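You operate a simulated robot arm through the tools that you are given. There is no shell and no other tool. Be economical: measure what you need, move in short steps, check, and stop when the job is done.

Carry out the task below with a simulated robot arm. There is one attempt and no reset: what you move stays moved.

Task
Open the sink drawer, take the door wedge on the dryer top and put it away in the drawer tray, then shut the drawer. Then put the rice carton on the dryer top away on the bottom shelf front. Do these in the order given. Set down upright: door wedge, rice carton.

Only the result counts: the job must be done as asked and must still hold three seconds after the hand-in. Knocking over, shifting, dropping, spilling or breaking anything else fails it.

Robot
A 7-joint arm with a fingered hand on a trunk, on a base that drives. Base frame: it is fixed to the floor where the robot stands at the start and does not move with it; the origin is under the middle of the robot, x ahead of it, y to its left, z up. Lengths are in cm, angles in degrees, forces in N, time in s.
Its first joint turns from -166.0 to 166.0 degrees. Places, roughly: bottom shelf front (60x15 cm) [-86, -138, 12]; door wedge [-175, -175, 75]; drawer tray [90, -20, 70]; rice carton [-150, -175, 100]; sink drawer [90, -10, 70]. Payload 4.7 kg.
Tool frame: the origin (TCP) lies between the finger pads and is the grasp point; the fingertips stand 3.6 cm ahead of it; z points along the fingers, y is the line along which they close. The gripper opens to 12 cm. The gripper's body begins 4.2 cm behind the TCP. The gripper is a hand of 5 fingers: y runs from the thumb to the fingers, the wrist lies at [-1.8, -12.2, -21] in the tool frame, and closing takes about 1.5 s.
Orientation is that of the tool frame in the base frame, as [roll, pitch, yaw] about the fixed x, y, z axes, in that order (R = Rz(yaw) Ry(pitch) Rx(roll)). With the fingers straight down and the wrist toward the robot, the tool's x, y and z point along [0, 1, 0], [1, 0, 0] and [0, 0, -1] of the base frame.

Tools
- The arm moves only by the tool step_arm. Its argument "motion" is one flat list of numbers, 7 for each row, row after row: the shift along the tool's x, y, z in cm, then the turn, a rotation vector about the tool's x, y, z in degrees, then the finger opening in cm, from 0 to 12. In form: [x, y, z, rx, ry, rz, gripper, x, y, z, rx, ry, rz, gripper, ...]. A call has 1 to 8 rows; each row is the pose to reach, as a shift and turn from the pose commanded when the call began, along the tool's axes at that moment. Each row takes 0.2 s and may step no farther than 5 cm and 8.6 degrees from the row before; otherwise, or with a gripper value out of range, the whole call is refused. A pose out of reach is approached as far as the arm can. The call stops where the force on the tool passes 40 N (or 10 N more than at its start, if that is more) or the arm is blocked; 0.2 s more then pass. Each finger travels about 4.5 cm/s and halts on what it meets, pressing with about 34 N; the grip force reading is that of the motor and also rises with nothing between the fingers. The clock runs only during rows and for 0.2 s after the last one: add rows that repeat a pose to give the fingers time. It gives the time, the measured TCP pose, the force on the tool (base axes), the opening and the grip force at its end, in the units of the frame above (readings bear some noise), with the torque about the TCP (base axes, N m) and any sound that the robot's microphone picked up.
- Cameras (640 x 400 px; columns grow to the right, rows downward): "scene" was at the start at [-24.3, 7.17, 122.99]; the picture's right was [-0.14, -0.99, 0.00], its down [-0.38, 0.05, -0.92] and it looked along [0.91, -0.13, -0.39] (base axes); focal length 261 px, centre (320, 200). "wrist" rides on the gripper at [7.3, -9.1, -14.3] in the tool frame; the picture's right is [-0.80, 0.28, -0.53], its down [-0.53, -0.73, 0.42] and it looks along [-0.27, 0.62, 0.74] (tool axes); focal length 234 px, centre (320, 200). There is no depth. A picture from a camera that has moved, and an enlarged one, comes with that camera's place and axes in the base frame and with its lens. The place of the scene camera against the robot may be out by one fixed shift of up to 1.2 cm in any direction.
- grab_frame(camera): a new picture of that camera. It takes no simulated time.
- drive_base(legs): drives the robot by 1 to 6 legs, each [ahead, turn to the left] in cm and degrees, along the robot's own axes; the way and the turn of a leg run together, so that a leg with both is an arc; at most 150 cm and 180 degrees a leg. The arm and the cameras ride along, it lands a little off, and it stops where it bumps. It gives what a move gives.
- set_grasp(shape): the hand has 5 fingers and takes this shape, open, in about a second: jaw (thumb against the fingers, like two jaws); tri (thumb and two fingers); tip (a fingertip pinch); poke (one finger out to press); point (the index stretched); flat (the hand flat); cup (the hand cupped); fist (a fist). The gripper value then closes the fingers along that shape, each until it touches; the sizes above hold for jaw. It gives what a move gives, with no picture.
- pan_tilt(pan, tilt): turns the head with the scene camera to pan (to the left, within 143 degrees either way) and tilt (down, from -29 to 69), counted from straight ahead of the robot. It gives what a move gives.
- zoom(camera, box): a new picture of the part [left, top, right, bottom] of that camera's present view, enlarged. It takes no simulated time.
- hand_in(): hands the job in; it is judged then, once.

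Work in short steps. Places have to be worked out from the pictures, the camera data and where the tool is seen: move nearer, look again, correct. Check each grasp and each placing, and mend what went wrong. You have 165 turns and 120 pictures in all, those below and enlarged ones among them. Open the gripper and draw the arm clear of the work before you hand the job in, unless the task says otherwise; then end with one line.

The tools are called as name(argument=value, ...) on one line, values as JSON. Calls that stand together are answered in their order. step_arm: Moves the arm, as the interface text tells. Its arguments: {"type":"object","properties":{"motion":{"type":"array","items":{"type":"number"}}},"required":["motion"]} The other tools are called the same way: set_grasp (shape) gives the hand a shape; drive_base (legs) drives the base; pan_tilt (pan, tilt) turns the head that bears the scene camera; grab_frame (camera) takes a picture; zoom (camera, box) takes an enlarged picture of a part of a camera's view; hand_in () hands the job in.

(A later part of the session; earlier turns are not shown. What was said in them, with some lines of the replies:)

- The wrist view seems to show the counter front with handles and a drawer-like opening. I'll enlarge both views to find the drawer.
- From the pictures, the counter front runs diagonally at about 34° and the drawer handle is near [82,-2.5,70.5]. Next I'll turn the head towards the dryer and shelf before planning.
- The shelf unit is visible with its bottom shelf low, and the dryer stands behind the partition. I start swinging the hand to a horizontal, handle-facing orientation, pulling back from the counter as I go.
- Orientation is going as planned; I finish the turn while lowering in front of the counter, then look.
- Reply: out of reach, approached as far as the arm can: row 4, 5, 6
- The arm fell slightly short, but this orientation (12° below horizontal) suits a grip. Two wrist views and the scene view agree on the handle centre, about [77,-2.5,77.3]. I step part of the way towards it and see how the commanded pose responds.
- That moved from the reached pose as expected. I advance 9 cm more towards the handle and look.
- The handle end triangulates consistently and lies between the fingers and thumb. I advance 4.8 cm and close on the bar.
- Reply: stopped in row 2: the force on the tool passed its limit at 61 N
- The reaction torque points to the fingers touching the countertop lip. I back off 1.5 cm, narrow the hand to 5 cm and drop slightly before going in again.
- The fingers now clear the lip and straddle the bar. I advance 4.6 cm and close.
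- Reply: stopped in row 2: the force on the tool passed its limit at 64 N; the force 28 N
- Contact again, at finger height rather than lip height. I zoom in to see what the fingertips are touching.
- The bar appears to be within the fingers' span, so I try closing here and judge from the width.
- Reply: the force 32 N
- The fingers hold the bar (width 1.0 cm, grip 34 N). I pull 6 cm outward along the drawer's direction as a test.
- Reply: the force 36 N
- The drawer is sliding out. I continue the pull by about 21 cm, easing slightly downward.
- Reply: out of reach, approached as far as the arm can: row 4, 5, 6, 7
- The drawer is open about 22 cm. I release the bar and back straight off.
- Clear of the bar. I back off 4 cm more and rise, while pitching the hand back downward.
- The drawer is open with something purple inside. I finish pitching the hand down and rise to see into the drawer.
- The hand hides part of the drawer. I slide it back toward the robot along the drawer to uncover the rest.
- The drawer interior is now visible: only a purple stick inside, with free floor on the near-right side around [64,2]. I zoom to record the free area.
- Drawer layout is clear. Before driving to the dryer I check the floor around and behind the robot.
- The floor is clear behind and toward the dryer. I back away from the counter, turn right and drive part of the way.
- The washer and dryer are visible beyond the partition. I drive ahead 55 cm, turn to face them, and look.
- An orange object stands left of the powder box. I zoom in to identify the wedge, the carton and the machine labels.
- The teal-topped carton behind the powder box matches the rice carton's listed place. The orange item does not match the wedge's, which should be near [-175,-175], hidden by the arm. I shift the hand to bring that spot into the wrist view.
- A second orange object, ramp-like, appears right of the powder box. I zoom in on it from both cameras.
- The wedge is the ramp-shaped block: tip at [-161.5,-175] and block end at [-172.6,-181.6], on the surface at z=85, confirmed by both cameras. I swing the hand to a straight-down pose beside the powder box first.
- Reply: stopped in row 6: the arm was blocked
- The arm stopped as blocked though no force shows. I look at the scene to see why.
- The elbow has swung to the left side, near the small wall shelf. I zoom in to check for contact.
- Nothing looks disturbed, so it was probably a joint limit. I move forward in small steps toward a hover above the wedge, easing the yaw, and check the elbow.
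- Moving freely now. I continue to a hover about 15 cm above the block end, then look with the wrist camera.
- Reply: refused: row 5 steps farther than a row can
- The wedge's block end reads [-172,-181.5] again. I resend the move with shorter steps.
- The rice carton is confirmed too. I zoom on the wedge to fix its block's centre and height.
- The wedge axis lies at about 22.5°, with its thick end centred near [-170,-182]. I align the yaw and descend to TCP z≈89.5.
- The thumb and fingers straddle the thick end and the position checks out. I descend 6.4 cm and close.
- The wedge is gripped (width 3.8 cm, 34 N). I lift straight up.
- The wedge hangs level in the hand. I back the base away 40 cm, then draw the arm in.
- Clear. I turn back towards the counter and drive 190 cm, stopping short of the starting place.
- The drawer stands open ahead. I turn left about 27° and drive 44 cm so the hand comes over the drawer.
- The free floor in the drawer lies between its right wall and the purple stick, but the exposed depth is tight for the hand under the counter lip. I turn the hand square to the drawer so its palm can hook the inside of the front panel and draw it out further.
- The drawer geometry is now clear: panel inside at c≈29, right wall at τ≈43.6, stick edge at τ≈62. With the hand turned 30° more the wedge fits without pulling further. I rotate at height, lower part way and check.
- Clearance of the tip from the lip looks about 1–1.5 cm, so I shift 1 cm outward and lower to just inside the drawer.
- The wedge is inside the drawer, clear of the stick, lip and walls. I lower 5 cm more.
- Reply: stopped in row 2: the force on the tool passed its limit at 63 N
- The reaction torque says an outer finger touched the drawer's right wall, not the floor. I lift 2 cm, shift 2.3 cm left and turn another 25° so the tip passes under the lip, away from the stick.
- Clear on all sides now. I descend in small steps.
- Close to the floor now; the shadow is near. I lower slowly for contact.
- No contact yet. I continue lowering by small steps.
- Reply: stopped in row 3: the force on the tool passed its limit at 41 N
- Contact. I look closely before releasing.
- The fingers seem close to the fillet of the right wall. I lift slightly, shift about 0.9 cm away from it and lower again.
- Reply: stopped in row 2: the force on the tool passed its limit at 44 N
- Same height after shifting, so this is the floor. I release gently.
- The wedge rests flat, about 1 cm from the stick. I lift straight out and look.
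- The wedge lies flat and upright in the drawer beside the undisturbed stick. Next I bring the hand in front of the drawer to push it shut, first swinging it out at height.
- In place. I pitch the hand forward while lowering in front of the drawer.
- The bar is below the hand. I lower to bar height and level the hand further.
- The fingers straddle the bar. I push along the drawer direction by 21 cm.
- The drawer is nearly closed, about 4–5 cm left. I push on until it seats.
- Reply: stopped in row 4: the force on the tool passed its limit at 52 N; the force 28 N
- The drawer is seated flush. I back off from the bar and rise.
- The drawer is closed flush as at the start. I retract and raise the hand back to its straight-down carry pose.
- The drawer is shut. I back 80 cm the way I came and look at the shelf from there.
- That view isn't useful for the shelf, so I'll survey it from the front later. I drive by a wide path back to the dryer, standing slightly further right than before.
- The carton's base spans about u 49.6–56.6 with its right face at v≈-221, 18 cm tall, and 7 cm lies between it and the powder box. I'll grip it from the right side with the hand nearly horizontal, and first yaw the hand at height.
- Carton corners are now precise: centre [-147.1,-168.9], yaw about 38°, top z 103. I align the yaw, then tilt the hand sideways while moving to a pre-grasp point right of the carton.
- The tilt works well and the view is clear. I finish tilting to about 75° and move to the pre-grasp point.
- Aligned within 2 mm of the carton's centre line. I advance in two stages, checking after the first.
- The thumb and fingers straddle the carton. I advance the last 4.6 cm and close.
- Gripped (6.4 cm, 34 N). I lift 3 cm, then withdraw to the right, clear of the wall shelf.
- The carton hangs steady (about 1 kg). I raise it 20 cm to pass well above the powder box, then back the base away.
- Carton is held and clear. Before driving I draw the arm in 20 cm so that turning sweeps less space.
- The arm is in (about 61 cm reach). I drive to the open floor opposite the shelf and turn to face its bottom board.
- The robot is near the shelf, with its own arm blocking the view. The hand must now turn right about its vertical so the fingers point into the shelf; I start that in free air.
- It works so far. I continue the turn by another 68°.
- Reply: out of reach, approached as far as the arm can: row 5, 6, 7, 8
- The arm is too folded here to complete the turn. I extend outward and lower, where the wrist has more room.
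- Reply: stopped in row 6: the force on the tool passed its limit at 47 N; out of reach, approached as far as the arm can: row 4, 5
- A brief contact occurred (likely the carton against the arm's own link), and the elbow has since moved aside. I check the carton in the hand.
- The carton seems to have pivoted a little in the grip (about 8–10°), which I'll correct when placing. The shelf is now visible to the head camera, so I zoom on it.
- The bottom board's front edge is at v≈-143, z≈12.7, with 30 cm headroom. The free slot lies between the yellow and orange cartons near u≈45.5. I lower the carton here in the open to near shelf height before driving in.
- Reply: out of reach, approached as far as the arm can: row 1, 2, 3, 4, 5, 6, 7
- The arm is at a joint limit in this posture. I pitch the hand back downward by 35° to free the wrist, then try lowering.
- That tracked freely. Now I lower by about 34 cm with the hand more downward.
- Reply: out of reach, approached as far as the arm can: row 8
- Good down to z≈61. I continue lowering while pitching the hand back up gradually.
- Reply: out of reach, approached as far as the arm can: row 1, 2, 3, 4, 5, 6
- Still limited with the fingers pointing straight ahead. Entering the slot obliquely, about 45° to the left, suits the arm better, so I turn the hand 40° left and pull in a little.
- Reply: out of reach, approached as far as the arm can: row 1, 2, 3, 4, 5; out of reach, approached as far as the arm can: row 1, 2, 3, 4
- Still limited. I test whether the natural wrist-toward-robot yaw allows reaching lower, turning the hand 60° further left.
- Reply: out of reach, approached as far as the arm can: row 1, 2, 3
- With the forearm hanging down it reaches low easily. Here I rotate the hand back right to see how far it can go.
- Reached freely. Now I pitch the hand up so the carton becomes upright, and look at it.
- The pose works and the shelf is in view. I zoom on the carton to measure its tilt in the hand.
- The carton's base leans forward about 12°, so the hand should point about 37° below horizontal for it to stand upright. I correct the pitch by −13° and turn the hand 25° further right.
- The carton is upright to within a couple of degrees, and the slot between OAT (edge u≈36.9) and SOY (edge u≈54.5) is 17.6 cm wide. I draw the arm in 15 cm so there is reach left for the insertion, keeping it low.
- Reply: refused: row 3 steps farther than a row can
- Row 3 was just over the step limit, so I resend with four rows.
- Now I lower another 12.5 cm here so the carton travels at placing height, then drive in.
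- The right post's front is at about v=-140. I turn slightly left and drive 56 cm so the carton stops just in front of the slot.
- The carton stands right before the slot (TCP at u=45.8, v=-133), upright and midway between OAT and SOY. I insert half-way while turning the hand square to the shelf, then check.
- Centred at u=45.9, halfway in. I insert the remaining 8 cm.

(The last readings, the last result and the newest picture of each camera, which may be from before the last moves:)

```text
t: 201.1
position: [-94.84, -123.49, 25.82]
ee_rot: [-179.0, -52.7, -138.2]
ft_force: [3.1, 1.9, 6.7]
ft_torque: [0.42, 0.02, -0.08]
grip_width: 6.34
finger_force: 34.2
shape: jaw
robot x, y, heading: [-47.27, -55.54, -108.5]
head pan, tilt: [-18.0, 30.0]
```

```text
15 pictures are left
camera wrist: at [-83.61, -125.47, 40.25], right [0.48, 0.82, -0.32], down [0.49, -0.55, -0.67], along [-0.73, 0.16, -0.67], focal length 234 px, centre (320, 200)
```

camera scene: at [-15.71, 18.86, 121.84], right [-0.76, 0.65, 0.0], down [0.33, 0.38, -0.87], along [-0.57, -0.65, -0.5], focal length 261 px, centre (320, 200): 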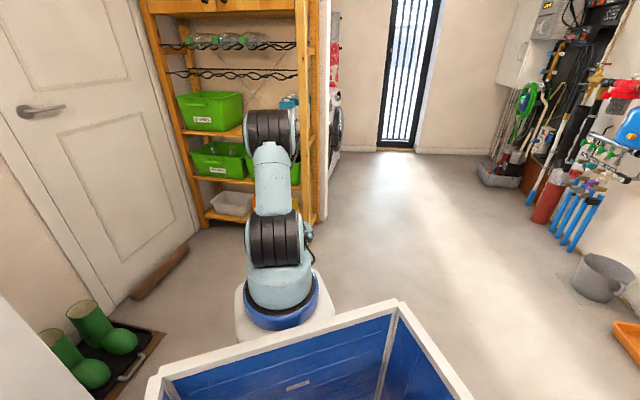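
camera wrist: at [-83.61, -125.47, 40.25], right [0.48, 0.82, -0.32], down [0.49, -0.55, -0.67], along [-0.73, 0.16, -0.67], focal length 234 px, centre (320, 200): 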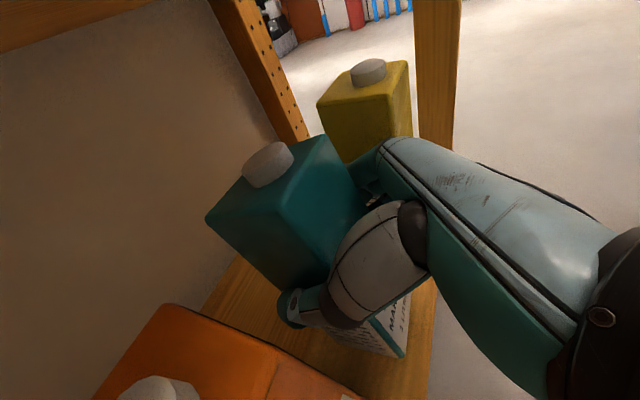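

The base touched the board during insertion (upward force) and the carton pivoted back a little in the grip. I lift 1 cm and pitch +8° to make it upright again, then check.

step_arm(motion=[0.8, 0, -0.6, 0, 0, 0, 5, 0.8, 0, -0.6, 0, 4, 0, 5, 0.8, 0, -0.6, 0, 8, 0, 5])

zoom(camera="wrist", box=[120, 100, 460, 390])

```text
t: 201.9
position: [-94.84, -123.57, 26.6]
ee_rot: [-178.8, -60.5, -138.5]
ft_force: [-0.3, -0.8, -11.3]
ft_torque: [0.06, -0.03, -0.04]
grip_width: 6.34
finger_force: 34.2
shape: jaw
robot x, y, heading: [-46.99, -55.63, -108.5]
head pan, tilt: [-18.0, 30.0]
```

```text
1.38 times, centred on (290, 245) of wrist
camera zoom: at [-82.19, -124.13, 40.05], right [0.44, 0.78, -0.44], down [0.42, -0.62, -0.66], along [-0.79, 0.11, -0.6], focal length 323 px, centre (361, 138)
```

zoom: 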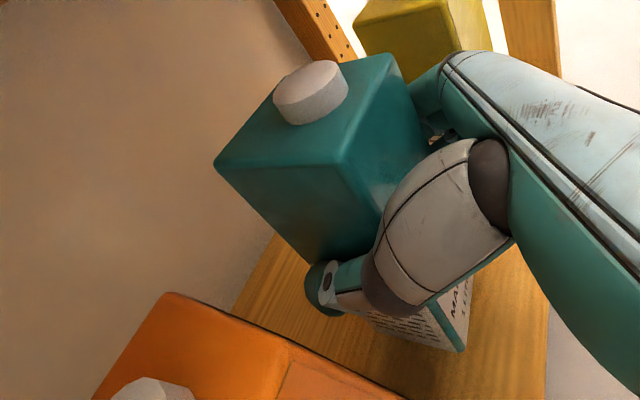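

Measured from the edges, the base now leans forward about 6°, so I pitch −5° and then lower gently onto the board.

step_arm(motion=[0, 0, 0, 0, -5, 0, 5, 0, 0, 0, 0, -5, 0, 5])

step_arm(motion=[-0.33, 0, 0.23, 0, 0, 0, 5, -0.66, 0, 0.46, 0, 0, 0, 5, -0.66, 0, 0.46, 0, 0, 0, 5])

```text
t: 202.5
position: [-94.84, -123.61, 26.61]
ee_rot: [-178.9, -55.5, -138.3]
ft_force: [-0.9, -0.1, -9.1]
ft_torque: [0.08, -0.01, 0.01]
grip_width: 6.35
finger_force: 33.8
shape: jaw
robot x, y, heading: [-47.08, -55.36, -108.4]
head pan, tilt: [-18.0, 30.0]
```

```text
t: 203.3
position: [-94.83, -123.73, 25.8]
ee_rot: [-179.0, -55.5, -138.1]
ft_force: [-0.3, 0.4, -10.1]
ft_torque: [0.07, -0.02, 0.02]
grip_width: 6.32
finger_force: 34.3
shape: jaw
robot x, y, heading: [-47.14, -55.35, -108.5]
head pan, tilt: [-18.0, 30.0]
```

No contact yet at 25.8. I lower in 0.4 cm steps.

step_arm(motion=[-0.33, 0, 0.23, 0, 0, 0, 5, -0.66, 0, 0.46, 0, 0, 0, 5])

step_arm(motion=[-0.33, 0, 0.23, 0, 0, 0, 5, -0.66, 0, 0.46, 0, 0, 0, 5])

```text
t: 203.9
position: [-94.77, -123.81, 25.34]
ee_rot: [-178.9, -55.9, -138.3]
ft_force: [5.6, 1.7, 26.4]
ft_torque: [0.27, 0.78, -0.03]
grip_width: 6.37
finger_force: 34.0
shape: jaw
robot x, y, heading: [-46.9, -55.16, -108.1]
head pan, tilt: [-18.0, 30.0]
```

```text
t: 204.6
position: [-94.89, -124.03, 24.64]
ee_rot: [-179.0, -56.0, -138.1]
ft_force: [8.5, 1.2, 21.8]
ft_torque: [0.09, 0.46, 0.01]
grip_width: 6.45
finger_force: 34.3
shape: jaw
robot x, y, heading: [-46.8, -55.48, -108.2]
head pan, tilt: [-18.0, 30.0]
stopped in row 2: the force on the tool passed its limit at 42 N (the readings are from after the stop); the commanded pose is now the measured one
```

The carton is pressed onto the board. I look before releasing.

zoom(camera="wrist", box=[120, 100, 460, 390])

```text
1.38 times, centred on (290, 245) of wrist
camera zoom: at [-83.01, -125.25, 38.72], right [0.46, 0.8, -0.38], down [0.46, -0.58, -0.67], along [-0.76, 0.14, -0.64], focal length 323 px, centre (361, 138)
```

zoom: 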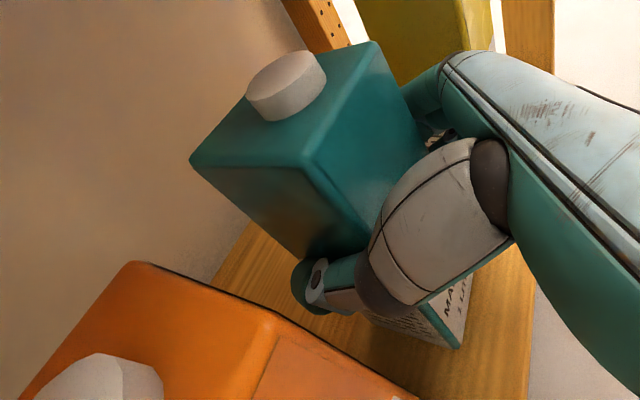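

It stands flat and upright by the edge directions. I open the hand slowly.

step_arm(motion=[0.15, 0, -0.1, 0, 0, 0, 6.6, 0.15, 0, -0.1, 0, 0, 0, 7.2, 0.15, 0, -0.1, 0, 0, 0, 8, 0.15, 0, -0.1, 0, 0, 0, 8.6, 0.15, 0, -0.1, 0, 0, 0, 8.6])

grab_frame(camera="wrist")

```text
t: 205.8
position: [-94.84, -123.87, 24.54]
ee_rot: [-179.0, -55.8, -138.1]
ft_force: [2.4, -0.3, -1.1]
ft_torque: [0.01, 0.12, 0.03]
grip_width: 8.55
finger_force: 0.0
shape: jaw
robot x, y, heading: [-47.11, -55.38, -108.7]
head pan, tilt: [-18.0, 30.0]
```

```text
12 pictures are left
camera wrist: at [-83.05, -125.1, 38.7], right [0.46, 0.8, -0.37], down [0.46, -0.58, -0.67], along [-0.75, 0.14, -0.64], focal length 234 px, centre (320, 200)
```

wrist: 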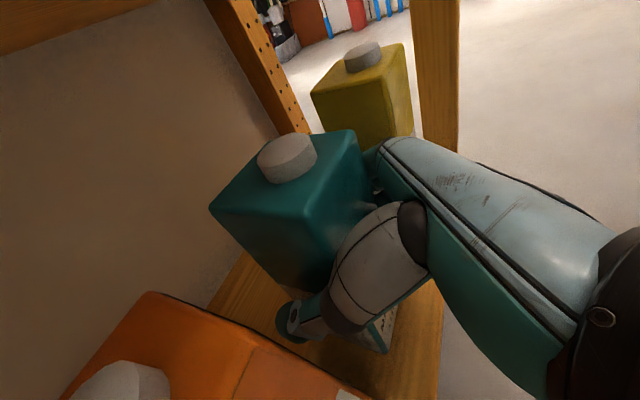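

A slight residual force remains and the carton's image shifted a little. I zoom to see whether it stands freely.

zoom(camera="wrist", box=[190, 110, 430, 370])

```text
1.54 times, centred on (310, 240) of wrist
camera zoom: at [-83.05, -125.1, 38.7], right [0.46, 0.8, -0.37], down [0.46, -0.58, -0.67], along [-0.75, 0.14, -0.64], focal length 360 px, centre (335, 138)
```

zoom: 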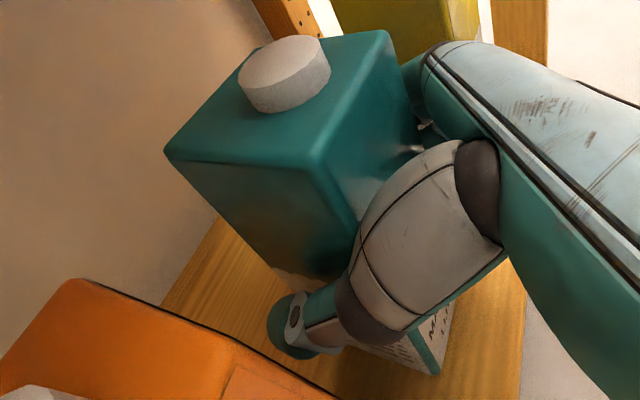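

The carton may be leaning slightly against the palm. I back the hand off 2 cm slowly along its axis and look again.

step_arm(motion=[0, 0, -0.5, 0, 0, 0, 9, 0, 0, -1, 0, 0, 0, 9, 0, 0, -1.5, 0, 0, 0, 9, 0, 0, -2, 0, 0, 0, 9])

grab_frame(camera="wrist")

```text
t: 206.8
position: [-93.62, -122.68, 25.78]
ee_rot: [-178.9, -55.8, -138.0]
ft_force: [0.0, -0.5, -0.8]
ft_torque: [0.02, 0.02, -0.02]
grip_width: 8.99
finger_force: 0.1
shape: jaw
robot x, y, heading: [-47.02, -55.16, -108.1]
head pan, tilt: [-18.0, 30.0]
```

```text
10 pictures are left
camera wrist: at [-81.87, -124.01, 39.87], right [0.46, 0.8, -0.37], down [0.46, -0.58, -0.67], along [-0.75, 0.14, -0.64], focal length 234 px, centre (320, 200)
```

wrist: 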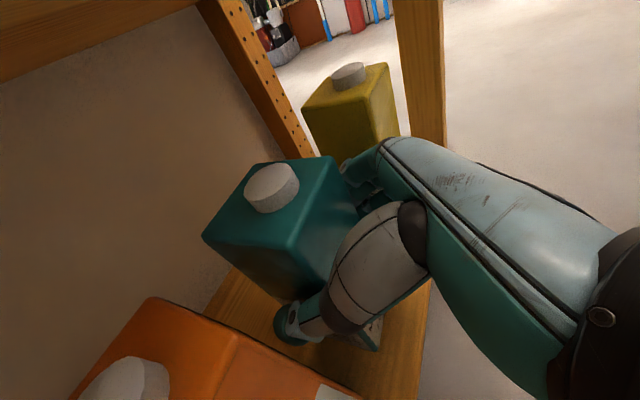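

It stands upright on its own now, and the hand reads zero force. I withdraw horizontally out of the shelf.

step_arm(motion=[-1.1, 0, -1.65, 0, 0, 0, 9, -2.2, 0, -3.3, 0, 0, 0, 9, -3.9, 0, -5.8, 0, 0, 0, 9, -5.6, 0, -8.3, 0, 0, 0, 9, -7.3, 0, -10.8, 0, 0, 0, 9, -9, 0, -13.2, 0, 0, 0, 9])

grab_frame(camera="wrist")

```text
t: 208.2
position: [-81.93, -111.78, 25.57]
ee_rot: [-178.9, -55.7, -138.0]
ft_force: [0.1, -0.2, 0.4]
ft_torque: [-0.01, 0.02, -0.01]
grip_width: 8.98
finger_force: 0.0
shape: jaw
robot x, y, heading: [-47.53, -55.1, -108.5]
head pan, tilt: [-18.0, 30.0]
```

```text
9 pictures are left
camera wrist: at [-70.18, -113.11, 39.76], right [0.46, 0.8, -0.37], down [0.46, -0.58, -0.67], along [-0.75, 0.14, -0.64], focal length 234 px, centre (320, 200)
```

wrist: 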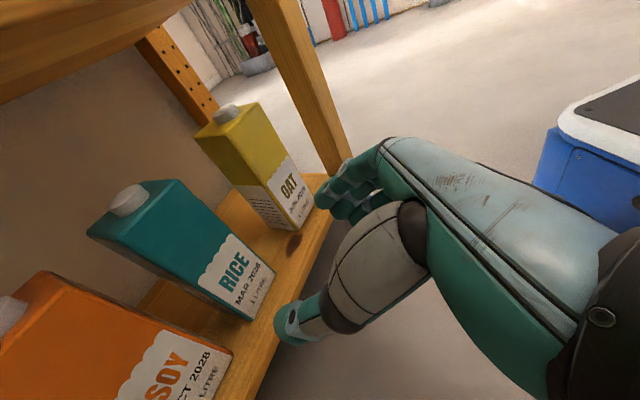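

RICE stands upright between SOY and OAT on the shelf front. I back the base 35 cm to draw the arm clear and take a final look.

drive_base(legs=[[-35, 0]])

grab_frame(camera="wrist")

```text
t: 210.5
position: [-71.03, -78.77, 25.66]
ee_rot: [-178.8, -55.7, -138.2]
ft_force: [-0.3, -0.4, -0.4]
ft_torque: [0.01, -0.05, 0.01]
grip_width: 8.99
finger_force: 0.0
shape: jaw
robot x, y, heading: [-35.91, -21.84, -108.2]
head pan, tilt: [-18.0, 30.0]
```

```text
8 pictures are left
camera wrist: at [-59.21, -80.03, 39.75], right [0.46, 0.8, -0.37], down [0.46, -0.58, -0.67], along [-0.75, 0.14, -0.64], focal length 234 px, centre (320, 200)
```

wrist: 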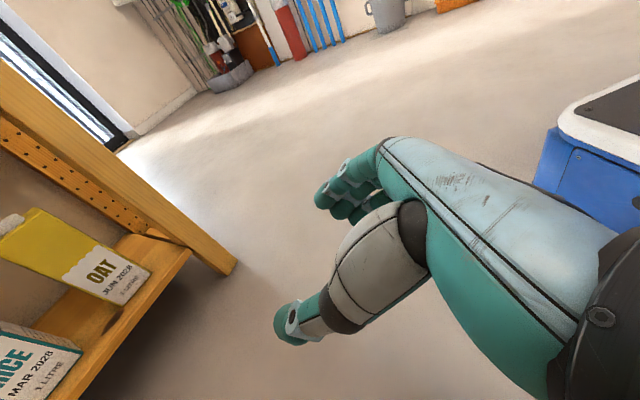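

The arm is clear, the gripper is open, and both items are in place with the drawer shut, so I hand the job in.

hand_in()

```text
The job is handed in.
```

The door wedge is upright in the sink drawer tray with the drawer shut, the rice carton is upright on the bottom shelf front between the soy and oat cartons, and the job is handed in.
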